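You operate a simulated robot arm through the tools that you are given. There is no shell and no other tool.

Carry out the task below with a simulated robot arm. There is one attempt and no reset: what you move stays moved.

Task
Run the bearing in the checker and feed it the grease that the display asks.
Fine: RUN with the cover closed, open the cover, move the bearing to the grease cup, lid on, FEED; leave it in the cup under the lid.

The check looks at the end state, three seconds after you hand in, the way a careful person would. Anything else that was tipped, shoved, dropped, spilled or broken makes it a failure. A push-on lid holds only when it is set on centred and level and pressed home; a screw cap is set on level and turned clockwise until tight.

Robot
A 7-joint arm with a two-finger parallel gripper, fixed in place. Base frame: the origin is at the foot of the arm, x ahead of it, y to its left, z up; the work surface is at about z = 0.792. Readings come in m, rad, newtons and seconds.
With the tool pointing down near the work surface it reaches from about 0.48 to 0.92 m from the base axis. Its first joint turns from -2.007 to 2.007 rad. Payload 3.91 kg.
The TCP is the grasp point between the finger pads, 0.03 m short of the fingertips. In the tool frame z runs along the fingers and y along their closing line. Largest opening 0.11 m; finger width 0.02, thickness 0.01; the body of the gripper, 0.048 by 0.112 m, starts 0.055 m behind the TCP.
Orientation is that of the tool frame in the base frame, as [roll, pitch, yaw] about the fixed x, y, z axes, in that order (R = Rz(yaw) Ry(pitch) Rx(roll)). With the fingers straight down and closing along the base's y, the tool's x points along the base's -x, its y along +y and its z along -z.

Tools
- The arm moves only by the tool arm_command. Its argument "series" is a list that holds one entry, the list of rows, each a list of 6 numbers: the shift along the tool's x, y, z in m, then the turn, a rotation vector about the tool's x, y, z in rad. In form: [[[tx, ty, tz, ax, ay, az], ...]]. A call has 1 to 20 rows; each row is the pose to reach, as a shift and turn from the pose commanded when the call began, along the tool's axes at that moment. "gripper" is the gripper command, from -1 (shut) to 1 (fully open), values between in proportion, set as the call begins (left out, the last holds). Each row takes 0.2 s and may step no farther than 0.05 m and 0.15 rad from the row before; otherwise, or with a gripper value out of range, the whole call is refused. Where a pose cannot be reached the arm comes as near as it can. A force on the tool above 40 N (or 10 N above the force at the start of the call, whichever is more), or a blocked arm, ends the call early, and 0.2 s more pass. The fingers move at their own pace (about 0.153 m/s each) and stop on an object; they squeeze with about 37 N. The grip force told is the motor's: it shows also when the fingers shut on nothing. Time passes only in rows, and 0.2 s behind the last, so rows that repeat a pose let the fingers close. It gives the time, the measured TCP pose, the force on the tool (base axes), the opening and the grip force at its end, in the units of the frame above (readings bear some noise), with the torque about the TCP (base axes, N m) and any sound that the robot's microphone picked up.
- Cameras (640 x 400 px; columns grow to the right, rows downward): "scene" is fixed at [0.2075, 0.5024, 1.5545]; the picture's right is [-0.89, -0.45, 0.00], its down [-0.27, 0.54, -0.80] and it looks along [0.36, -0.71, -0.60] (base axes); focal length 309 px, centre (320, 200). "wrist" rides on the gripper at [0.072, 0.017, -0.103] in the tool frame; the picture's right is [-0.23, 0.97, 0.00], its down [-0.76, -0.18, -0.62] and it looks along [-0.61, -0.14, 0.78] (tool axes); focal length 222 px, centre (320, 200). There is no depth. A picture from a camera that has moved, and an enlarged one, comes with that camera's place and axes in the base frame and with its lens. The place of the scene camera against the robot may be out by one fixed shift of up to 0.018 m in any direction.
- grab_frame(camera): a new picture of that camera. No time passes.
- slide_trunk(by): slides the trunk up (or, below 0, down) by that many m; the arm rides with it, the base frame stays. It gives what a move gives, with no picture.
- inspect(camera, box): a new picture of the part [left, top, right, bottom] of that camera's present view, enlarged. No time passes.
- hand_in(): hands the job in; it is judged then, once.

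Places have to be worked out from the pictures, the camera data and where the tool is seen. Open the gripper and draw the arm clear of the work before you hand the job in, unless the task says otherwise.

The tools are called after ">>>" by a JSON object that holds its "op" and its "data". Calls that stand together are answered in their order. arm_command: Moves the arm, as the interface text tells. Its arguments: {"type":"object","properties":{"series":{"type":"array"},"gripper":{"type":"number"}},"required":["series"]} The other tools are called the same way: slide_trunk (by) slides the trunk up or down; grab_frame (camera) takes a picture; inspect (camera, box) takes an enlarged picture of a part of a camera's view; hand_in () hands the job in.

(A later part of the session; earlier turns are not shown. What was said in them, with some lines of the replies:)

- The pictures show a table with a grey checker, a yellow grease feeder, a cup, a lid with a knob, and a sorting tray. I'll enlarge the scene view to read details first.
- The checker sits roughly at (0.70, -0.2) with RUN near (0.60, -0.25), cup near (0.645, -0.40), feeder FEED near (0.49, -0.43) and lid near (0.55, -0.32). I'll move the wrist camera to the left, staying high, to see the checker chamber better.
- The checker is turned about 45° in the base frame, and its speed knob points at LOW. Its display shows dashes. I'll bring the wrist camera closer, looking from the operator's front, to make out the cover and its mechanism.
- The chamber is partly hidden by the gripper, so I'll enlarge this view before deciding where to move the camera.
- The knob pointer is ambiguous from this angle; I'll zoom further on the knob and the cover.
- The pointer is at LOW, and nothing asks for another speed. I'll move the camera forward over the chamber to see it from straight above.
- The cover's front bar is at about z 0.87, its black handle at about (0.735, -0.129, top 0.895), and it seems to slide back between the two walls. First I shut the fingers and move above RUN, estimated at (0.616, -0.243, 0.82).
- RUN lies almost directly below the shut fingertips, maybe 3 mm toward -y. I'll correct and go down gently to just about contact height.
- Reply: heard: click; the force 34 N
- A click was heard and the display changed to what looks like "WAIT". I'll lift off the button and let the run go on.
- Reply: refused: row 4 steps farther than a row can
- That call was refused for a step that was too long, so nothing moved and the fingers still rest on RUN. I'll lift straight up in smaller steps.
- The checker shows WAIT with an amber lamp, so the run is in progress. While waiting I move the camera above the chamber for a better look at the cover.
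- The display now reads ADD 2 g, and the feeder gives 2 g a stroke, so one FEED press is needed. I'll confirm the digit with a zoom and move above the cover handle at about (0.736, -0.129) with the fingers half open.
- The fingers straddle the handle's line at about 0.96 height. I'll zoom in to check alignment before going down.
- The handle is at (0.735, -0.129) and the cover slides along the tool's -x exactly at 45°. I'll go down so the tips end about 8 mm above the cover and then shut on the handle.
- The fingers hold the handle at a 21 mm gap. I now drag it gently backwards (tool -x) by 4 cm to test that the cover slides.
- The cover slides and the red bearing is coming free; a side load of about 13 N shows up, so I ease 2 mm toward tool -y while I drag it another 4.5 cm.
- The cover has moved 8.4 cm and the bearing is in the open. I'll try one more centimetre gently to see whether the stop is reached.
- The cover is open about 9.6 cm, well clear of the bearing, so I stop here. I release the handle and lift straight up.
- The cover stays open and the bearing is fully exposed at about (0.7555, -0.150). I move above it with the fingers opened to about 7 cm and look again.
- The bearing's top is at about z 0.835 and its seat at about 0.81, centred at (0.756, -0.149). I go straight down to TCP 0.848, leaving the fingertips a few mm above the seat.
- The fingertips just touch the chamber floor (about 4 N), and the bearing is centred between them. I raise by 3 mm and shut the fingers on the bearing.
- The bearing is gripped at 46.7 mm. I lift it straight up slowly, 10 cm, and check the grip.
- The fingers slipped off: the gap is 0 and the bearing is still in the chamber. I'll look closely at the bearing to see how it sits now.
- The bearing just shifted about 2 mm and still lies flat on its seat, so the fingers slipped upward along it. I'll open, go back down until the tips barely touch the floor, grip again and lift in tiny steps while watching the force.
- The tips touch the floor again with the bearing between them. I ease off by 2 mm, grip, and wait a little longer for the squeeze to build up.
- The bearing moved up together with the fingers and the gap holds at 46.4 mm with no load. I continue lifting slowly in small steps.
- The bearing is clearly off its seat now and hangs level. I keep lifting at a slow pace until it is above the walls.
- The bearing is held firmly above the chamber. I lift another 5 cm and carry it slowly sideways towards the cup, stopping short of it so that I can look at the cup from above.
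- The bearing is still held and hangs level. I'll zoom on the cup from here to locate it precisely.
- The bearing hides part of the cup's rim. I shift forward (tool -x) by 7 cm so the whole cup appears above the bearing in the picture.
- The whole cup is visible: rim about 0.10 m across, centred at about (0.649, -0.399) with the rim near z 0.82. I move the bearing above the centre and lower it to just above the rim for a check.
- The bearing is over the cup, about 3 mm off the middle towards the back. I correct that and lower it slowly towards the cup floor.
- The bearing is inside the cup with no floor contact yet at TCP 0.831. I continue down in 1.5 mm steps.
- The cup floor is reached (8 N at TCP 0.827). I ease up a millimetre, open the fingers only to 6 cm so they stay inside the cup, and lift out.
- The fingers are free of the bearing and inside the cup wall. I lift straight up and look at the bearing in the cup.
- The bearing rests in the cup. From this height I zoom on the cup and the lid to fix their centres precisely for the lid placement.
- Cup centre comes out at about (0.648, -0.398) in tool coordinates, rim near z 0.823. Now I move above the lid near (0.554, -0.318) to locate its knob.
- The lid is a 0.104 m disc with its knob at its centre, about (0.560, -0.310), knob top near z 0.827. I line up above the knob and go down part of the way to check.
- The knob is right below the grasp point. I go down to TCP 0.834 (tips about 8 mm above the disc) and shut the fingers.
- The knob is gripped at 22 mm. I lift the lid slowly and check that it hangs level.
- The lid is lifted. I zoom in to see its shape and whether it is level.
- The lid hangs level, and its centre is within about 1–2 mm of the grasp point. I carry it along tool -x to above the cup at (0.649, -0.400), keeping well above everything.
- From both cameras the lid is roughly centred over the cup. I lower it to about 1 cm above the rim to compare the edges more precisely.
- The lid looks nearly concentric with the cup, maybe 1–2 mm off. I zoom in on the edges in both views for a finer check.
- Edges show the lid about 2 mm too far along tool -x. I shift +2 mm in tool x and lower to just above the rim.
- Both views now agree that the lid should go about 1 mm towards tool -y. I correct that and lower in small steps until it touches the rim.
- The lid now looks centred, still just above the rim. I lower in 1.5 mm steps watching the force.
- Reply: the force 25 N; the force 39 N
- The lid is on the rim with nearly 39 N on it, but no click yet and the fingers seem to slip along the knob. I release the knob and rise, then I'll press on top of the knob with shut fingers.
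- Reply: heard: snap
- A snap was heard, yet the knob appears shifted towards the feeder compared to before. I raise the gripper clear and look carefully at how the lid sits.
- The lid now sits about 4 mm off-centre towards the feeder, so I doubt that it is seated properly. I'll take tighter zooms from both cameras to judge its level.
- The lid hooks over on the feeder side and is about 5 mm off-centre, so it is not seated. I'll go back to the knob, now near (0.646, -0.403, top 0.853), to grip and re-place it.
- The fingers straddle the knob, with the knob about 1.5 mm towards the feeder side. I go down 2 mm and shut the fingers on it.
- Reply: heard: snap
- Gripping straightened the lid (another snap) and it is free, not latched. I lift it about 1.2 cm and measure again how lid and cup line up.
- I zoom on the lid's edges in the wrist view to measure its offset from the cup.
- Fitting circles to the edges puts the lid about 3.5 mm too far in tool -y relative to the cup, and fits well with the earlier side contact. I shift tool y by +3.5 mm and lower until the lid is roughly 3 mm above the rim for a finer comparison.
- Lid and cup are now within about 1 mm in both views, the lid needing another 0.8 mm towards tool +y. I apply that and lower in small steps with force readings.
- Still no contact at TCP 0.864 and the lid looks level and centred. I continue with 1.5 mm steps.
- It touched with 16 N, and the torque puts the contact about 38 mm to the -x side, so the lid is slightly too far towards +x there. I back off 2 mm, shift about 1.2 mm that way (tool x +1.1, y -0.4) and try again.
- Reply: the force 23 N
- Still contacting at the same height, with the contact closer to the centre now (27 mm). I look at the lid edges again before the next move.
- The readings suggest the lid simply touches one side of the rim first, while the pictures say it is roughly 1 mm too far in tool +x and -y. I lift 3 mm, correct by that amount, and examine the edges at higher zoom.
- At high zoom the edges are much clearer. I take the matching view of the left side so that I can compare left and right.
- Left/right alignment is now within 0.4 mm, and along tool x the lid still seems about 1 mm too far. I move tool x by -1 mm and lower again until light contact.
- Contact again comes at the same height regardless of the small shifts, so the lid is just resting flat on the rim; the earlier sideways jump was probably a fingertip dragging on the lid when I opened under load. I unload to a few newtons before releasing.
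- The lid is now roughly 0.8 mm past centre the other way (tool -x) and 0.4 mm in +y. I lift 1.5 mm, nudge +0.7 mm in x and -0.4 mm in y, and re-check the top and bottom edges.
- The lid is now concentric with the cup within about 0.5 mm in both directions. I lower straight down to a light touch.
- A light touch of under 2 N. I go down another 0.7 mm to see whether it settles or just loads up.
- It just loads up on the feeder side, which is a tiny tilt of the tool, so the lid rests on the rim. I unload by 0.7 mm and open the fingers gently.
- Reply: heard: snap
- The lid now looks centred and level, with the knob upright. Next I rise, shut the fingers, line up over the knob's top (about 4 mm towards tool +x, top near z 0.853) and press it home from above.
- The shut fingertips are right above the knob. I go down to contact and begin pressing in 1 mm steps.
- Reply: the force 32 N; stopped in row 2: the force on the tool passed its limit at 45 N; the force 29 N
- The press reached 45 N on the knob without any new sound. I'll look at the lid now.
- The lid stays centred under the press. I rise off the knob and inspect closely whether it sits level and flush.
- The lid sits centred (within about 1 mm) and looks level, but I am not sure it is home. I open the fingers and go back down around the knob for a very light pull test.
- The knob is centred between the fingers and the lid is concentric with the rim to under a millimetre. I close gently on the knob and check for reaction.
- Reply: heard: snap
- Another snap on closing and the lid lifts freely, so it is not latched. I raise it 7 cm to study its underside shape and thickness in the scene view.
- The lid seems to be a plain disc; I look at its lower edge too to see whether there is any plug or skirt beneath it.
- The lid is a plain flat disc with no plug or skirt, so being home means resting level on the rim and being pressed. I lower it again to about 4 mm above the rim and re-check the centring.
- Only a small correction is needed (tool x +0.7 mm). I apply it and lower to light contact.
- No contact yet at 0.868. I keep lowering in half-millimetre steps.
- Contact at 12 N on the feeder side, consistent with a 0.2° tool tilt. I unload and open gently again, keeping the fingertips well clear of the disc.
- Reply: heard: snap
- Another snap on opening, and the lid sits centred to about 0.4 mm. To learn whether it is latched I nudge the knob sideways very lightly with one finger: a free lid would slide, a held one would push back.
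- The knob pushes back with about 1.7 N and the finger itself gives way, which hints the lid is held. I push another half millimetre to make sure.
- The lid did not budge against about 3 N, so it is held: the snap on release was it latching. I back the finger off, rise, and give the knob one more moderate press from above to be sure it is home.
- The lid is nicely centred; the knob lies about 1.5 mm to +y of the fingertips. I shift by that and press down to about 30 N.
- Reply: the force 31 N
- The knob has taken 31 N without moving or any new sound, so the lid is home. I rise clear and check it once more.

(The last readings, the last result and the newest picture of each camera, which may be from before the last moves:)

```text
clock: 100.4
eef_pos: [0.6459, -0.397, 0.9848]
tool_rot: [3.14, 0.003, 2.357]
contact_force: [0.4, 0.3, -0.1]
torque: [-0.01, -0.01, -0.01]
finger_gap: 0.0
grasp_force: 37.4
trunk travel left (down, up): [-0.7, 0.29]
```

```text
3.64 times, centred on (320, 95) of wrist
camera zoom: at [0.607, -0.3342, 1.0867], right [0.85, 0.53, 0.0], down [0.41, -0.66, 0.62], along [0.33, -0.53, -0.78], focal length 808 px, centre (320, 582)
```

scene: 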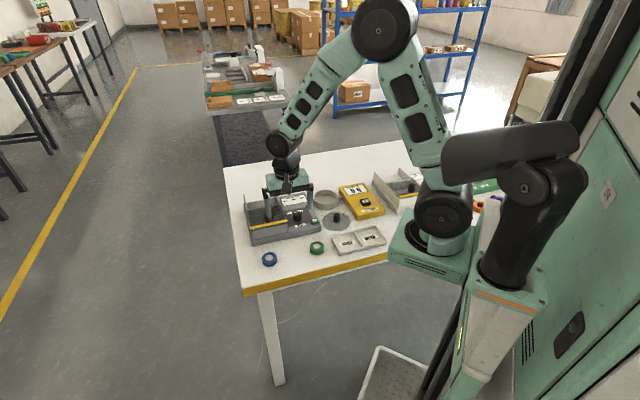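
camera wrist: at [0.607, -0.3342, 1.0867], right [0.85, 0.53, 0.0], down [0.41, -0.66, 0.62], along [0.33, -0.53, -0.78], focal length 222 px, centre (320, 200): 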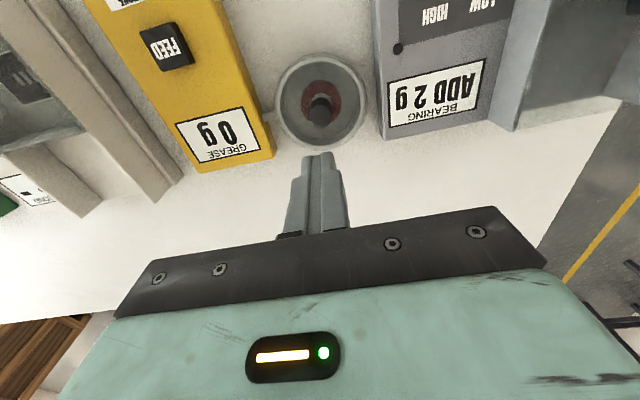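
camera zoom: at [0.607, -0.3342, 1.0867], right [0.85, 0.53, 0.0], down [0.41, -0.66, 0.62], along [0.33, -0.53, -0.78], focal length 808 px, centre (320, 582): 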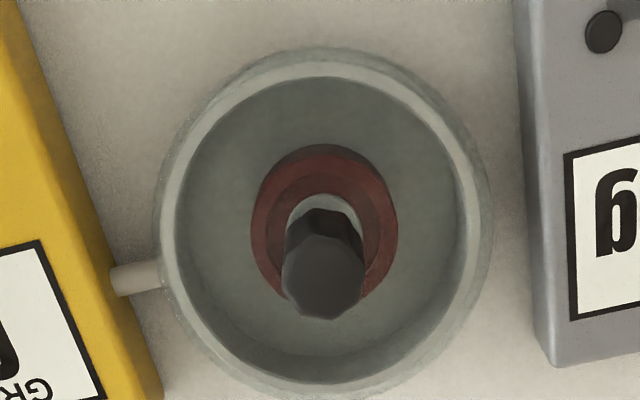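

The lid is centred and level on the cup with the bearing inside. Next is FEED, estimated at (0.491, -0.427, top 0.83): I move above it, staying high, with the fingers shut.

>>> {"op": "arm_command", "data": {"series": [[[0.02, -0.03, 0, 0, 0, 0], [0.04, -0.06, 0, 0, 0, 0], [0.06, -0.09, 0, 0, 0, 0], [0.08, -0.12, 0, 0, 0, 0], [0.0884, -0.131, 0, 0, 0, 0], [0.0884, -0.131, 0.035, 0, 0, 0], [0.0884, -0.131, 0.065, 0, 0, 0], [0.0884, -0.131, 0.065, 0, 0, 0]]]}}

>>> {"op": "grab_frame", "data": {"camera": "wrist"}}

>>> {"op": "inspect", "data": {"camera": "scene", "box": [310, 160, 390, 230]}}

```text
clock: 102.2
eef_pos: [0.4912, -0.4253, 0.9153]
tool_rot: [3.14, 0.003, 2.358]
contact_force: [-0.4, -0.3, 0.1]
torque: [-0.01, -0.03, 0.0]
finger_gap: 0.0
grasp_force: 37.2
trunk travel left (down, up): [-0.7, 0.29]
```

```text
taken
camera wrist: at [0.4527, -0.363, 1.0195], right [0.85, 0.53, 0.0], down [0.41, -0.66, 0.62], along [0.33, -0.53, -0.78], focal length 222 px, centre (320, 200)
```

wrist: 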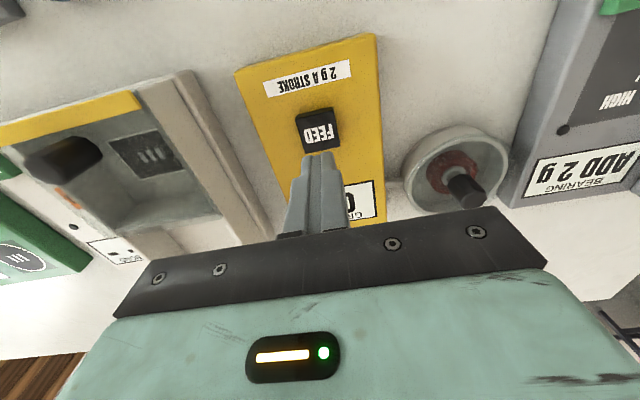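

```text
5.71 times, centred on (350, 195) of scene
camera zoom: at [0.2075, 0.5024, 1.5545], right [-0.89, -0.45, 0.0], down [-0.27, 0.54, -0.8], along [0.36, -0.71, -0.6], focal length 1766 px, centre (149, 229)
```

zoom: 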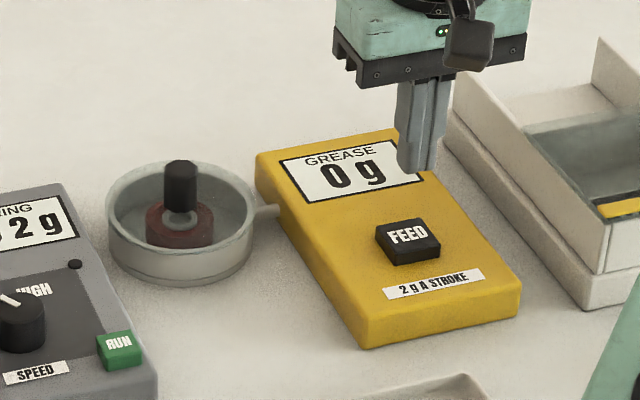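

FEED is nearly below the fingertips. I zoom to align more exactly.

>>> {"op": "inspect", "data": {"camera": "wrist", "box": [275, 95, 365, 160]}}

```text
6.15 times, centred on (320, 128) of wrist
camera zoom: at [0.4527, -0.363, 1.0195], right [0.85, 0.53, 0.0], down [0.41, -0.66, 0.62], along [0.33, -0.53, -0.78], focal length 1367 px, centre (320, 646)
```

zoom: 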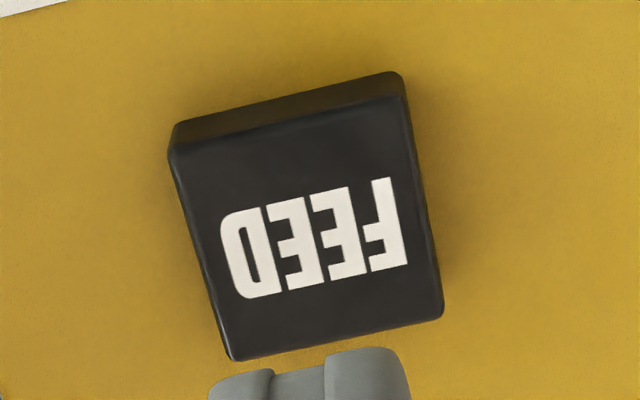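

The FEED button's centre is exactly under the fingertips. I go down to a few millimetres above it.

>>> {"op": "arm_command", "data": {"series": [[[0, 0, 0.02, 0, 0, 0], [0, 0, 0.035, 0, 0, 0], [0, 0, 0.045, 0, 0, 0], [0, 0, 0.045, 0, 0, 0]]]}}

>>> {"op": "inspect", "data": {"camera": "scene", "box": [330, 180, 380, 225]}}

```text
clock: 103.2
eef_pos: [0.4915, -0.4262, 0.872]
tool_rot: [3.14, 0.003, 2.357]
contact_force: [0.1, 0.0, 1.6]
torque: [0.0, -0.01, 0.01]
finger_gap: 0.0001
grasp_force: 37.2
trunk travel left (down, up): [-0.7, 0.29]
```

```text
8.89 times, centred on (355, 202) of scene
camera zoom: at [0.2075, 0.5024, 1.5545], right [-0.89, -0.45, 0.0], down [-0.27, 0.54, -0.8], along [0.36, -0.71, -0.6], focal length 2747 px, centre (9, 178)
```

zoom: 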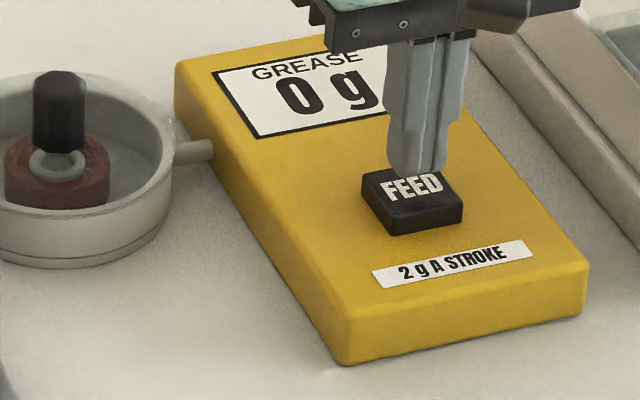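

The tips are about 1 cm above the button. I press down in small steps until the click, once only.

>>> {"op": "arm_command", "data": {"series": [[[0, 0, 0.005, 0, 0, 0], [0, 0, 0.009, 0, 0, 0], [0, 0, 0.011, 0, 0, 0]]]}}

```text
clock: 104.0
eef_pos: [0.4908, -0.4271, 0.8613]
tool_rot: [3.141, 0.003, 2.355]
contact_force: [0.9, -0.1, -0.5]
torque: [0.01, 0.02, 0.02]
finger_gap: 0.0
grasp_force: 37.0
trunk travel left (down, up): [-0.7, 0.29]
```

>>> {"op": "arm_command", "data": {"series": [[[0, 0, 0.0015, 0, 0, 0], [0, 0, 0.003, 0, 0, 0]]]}}

```text
clock: 104.6
eef_pos: [0.492, -0.4274, 0.8595]
tool_rot: [3.139, 0.003, 2.357]
contact_force: [0.2, 1.2, 2.6]
torque: [0.03, 0.01, -0.01]
finger_gap: 0.0
grasp_force: 36.6
trunk travel left (down, up): [-0.7, 0.29]
```

Contact has begun (2.6 N) at TCP 0.8595, no click yet. I press on by 2 mm.

>>> {"op": "arm_command", "data": {"series": [[[0, 0, 0.001, 0, 0, 0], [0, 0, 0.002, 0, 0, 0]]]}}

```text
clock: 105.2
eef_pos: [0.4905, -0.4272, 0.8566]
tool_rot: [3.14, 0.004, 2.359]
contact_force: [0.7, 0.9, 4.4]
torque: [0.06, -0.05, 0.03]
finger_gap: 0.0
grasp_force: 37.6
trunk travel left (down, up): [-0.7, 0.29]
heard: click
```

A click was heard. I lift straight off the button and read the feeder's display.

>>> {"op": "arm_command", "data": {"series": [[[0, 0, -0.01, 0, 0, 0], [0, 0, -0.04, 0, 0, 0], [0, 0, -0.08, 0, 0, 0], [0, 0, -0.12, 0, 0, 0], [0, 0, -0.12, 0, 0, 0]]]}}

>>> {"op": "inspect", "data": {"camera": "scene", "box": [290, 170, 390, 235]}}

>>> {"op": "grab_frame", "data": {"camera": "scene"}}

```text
clock: 106.4
eef_pos: [0.4909, -0.4253, 0.9798]
tool_rot: [3.141, 0.003, 2.354]
contact_force: [0.8, -1.0, 0.1]
torque: [0.02, 0.01, 0.01]
finger_gap: 0.0
grasp_force: 37.0
trunk travel left (down, up): [-0.7, 0.29]
```

```text
6.15 times, centred on (340, 202) of scene
camera zoom: at [0.2075, 0.5024, 1.5545], right [-0.89, -0.45, 0.0], down [-0.27, 0.54, -0.8], along [0.36, -0.71, -0.6], focal length 1902 px, centre (197, 185)
```

zoom: 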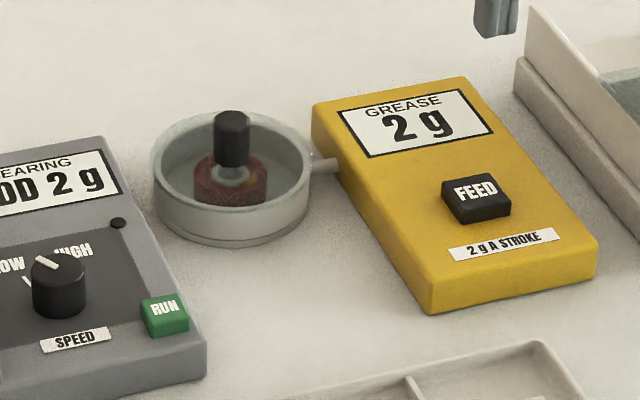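

```text
taken
```

scene: 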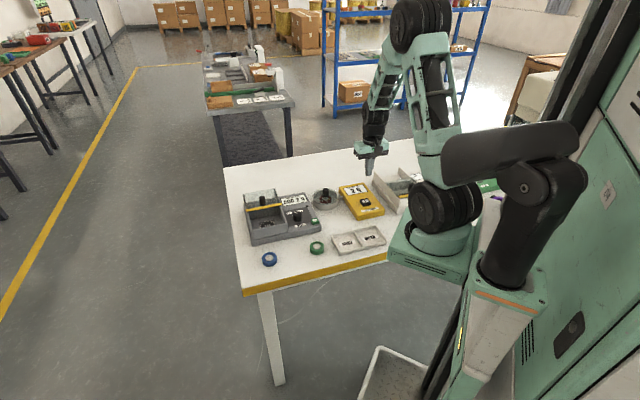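

The feeder shows GREASE 2 g, matching the request. I check the cup and lid, and the checker, once more for spills or shifts.

>>> {"op": "inspect", "data": {"camera": "scene", "box": [310, 180, 350, 210]}}

>>> {"op": "inspect", "data": {"camera": "scene", "box": [235, 180, 345, 270]}}

>>> {"op": "grab_frame", "data": {"camera": "wrist"}}

```text
13.33 times, centred on (330, 195) of scene
camera zoom: at [0.2075, 0.5024, 1.5545], right [-0.89, -0.45, 0.0], down [-0.27, 0.54, -0.8], along [0.36, -0.71, -0.6], focal length 4121 px, centre (187, 267)
```

zoom: 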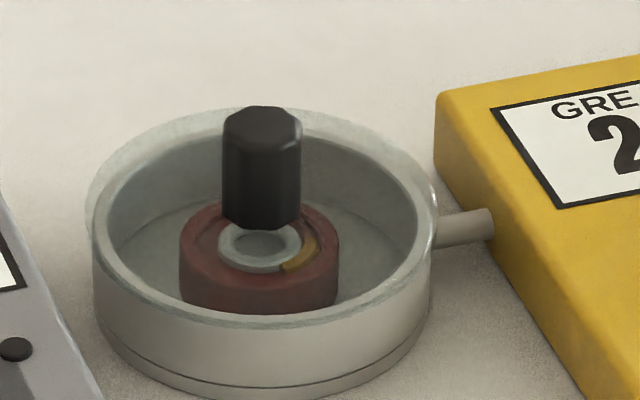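

```text
4.44 times, centred on (290, 225) of scene
camera zoom: at [0.2075, 0.5024, 1.5545], right [-0.89, -0.45, 0.0], down [-0.27, 0.54, -0.8], along [0.36, -0.71, -0.6], focal length 1374 px, centre (453, 89)
```

zoom: 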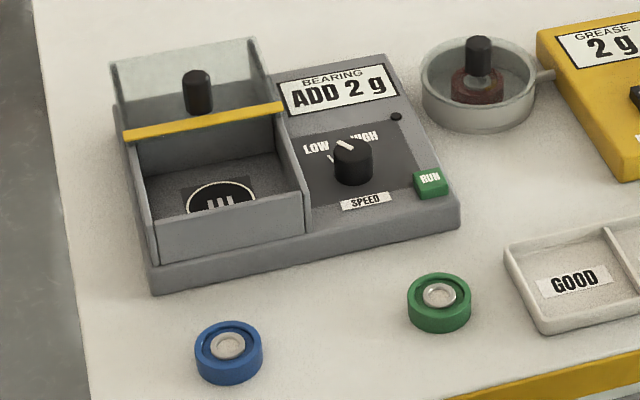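

```text
taken
camera wrist: at [0.4523, -0.3626, 1.0824], right [0.85, 0.53, 0.0], down [0.41, -0.66, 0.62], along [0.33, -0.53, -0.78], focal length 222 px, centre (320, 200)
```

wrist: 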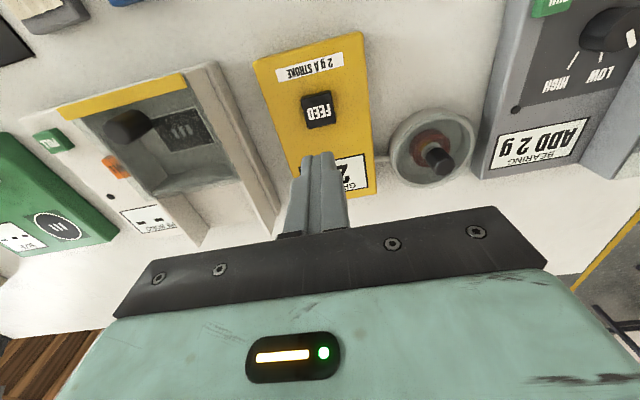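

The bearing shows the grease, the lid sits centred on the cup, and nothing else is disturbed. I open the gripper and draw the arm up and away to the starting region.

>>> {"op": "arm_command", "data": {"series": [[[0, 0, -0.04, 0, 0, 0], [0, 0, -0.08, 0, 0, 0], [0, 0, -0.12, 0, 0, 0], [0, 0, -0.14, 0, 0, 0], [0, 0, -0.14, 0, 0, 0]]], "gripper": 1}}

>>> {"op": "grab_frame", "data": {"camera": "scene"}}

>>> {"op": "inspect", "data": {"camera": "scene", "box": [310, 180, 390, 230]}}

```text
clock: 107.6
eef_pos: [0.4932, -0.4256, 1.1172]
tool_rot: [3.138, 0.004, 2.356]
contact_force: [0.2, -0.5, 0.1]
torque: [-0.03, 0.01, 0.01]
finger_gap: 0.1098
grasp_force: 0.1
trunk travel left (down, up): [-0.7, 0.29]
```

```text
taken
```

scene: 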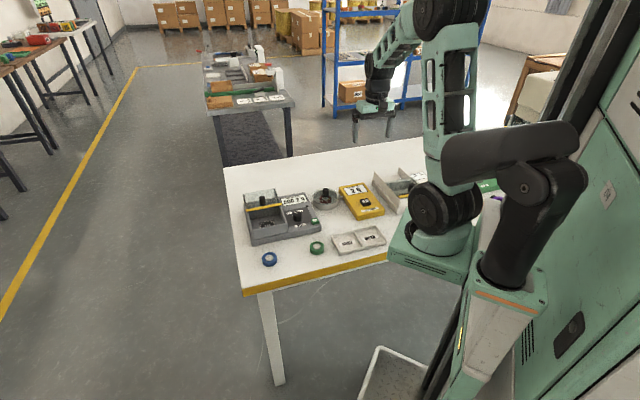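

```text
8.00 times, centred on (350, 205) of scene
camera zoom: at [0.2075, 0.5024, 1.5545], right [-0.89, -0.45, 0.0], down [-0.27, 0.54, -0.8], along [0.36, -0.71, -0.6], focal length 2472 px, centre (80, 160)
```

zoom: 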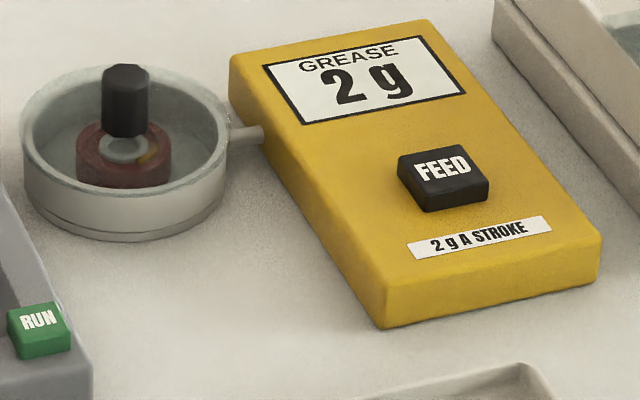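

The feeder shows 2 g, the greased bearing is in the cup under the centred lid, the gripper is open and the arm is clear. I hand the job in.

>>> {"op": "hand_in", "data": {}}

```text
The job is handed in.
```

I ran the bearing and gave it the grease the display asked for, then handed the job in. I don't have the check result.

- **Run:** I pressed RUN with the cover closed. The display showed WAIT, then "ADD 2 g".
- **Move:** I slid the cover open and put the bearing in the cup. My first lift slipped: the bearing stayed in the chamber and shifted about 2 mm. The second grip held.
- **Lid:** The first placement ended about 5 mm off-centre and tilted, so I lifted the lid and set it again. After the last placement it looked centred to within about 1 mm. It did not move under a sideways nudge of about 3 N, and I then pressed it down with about 31 N. The only sign that it latched was a snap each time I released it. I did not pull on it again after that.
- **Feed:** I pressed FEED once, for one 2 g stroke. The feeder reads 2 g, and grease is visible on the bearing.

The checker's cover is still open, since the task did not ask to close it. In the last pictures I saw no spills and nothing else out of place. The gripper is open and the arm is clear.
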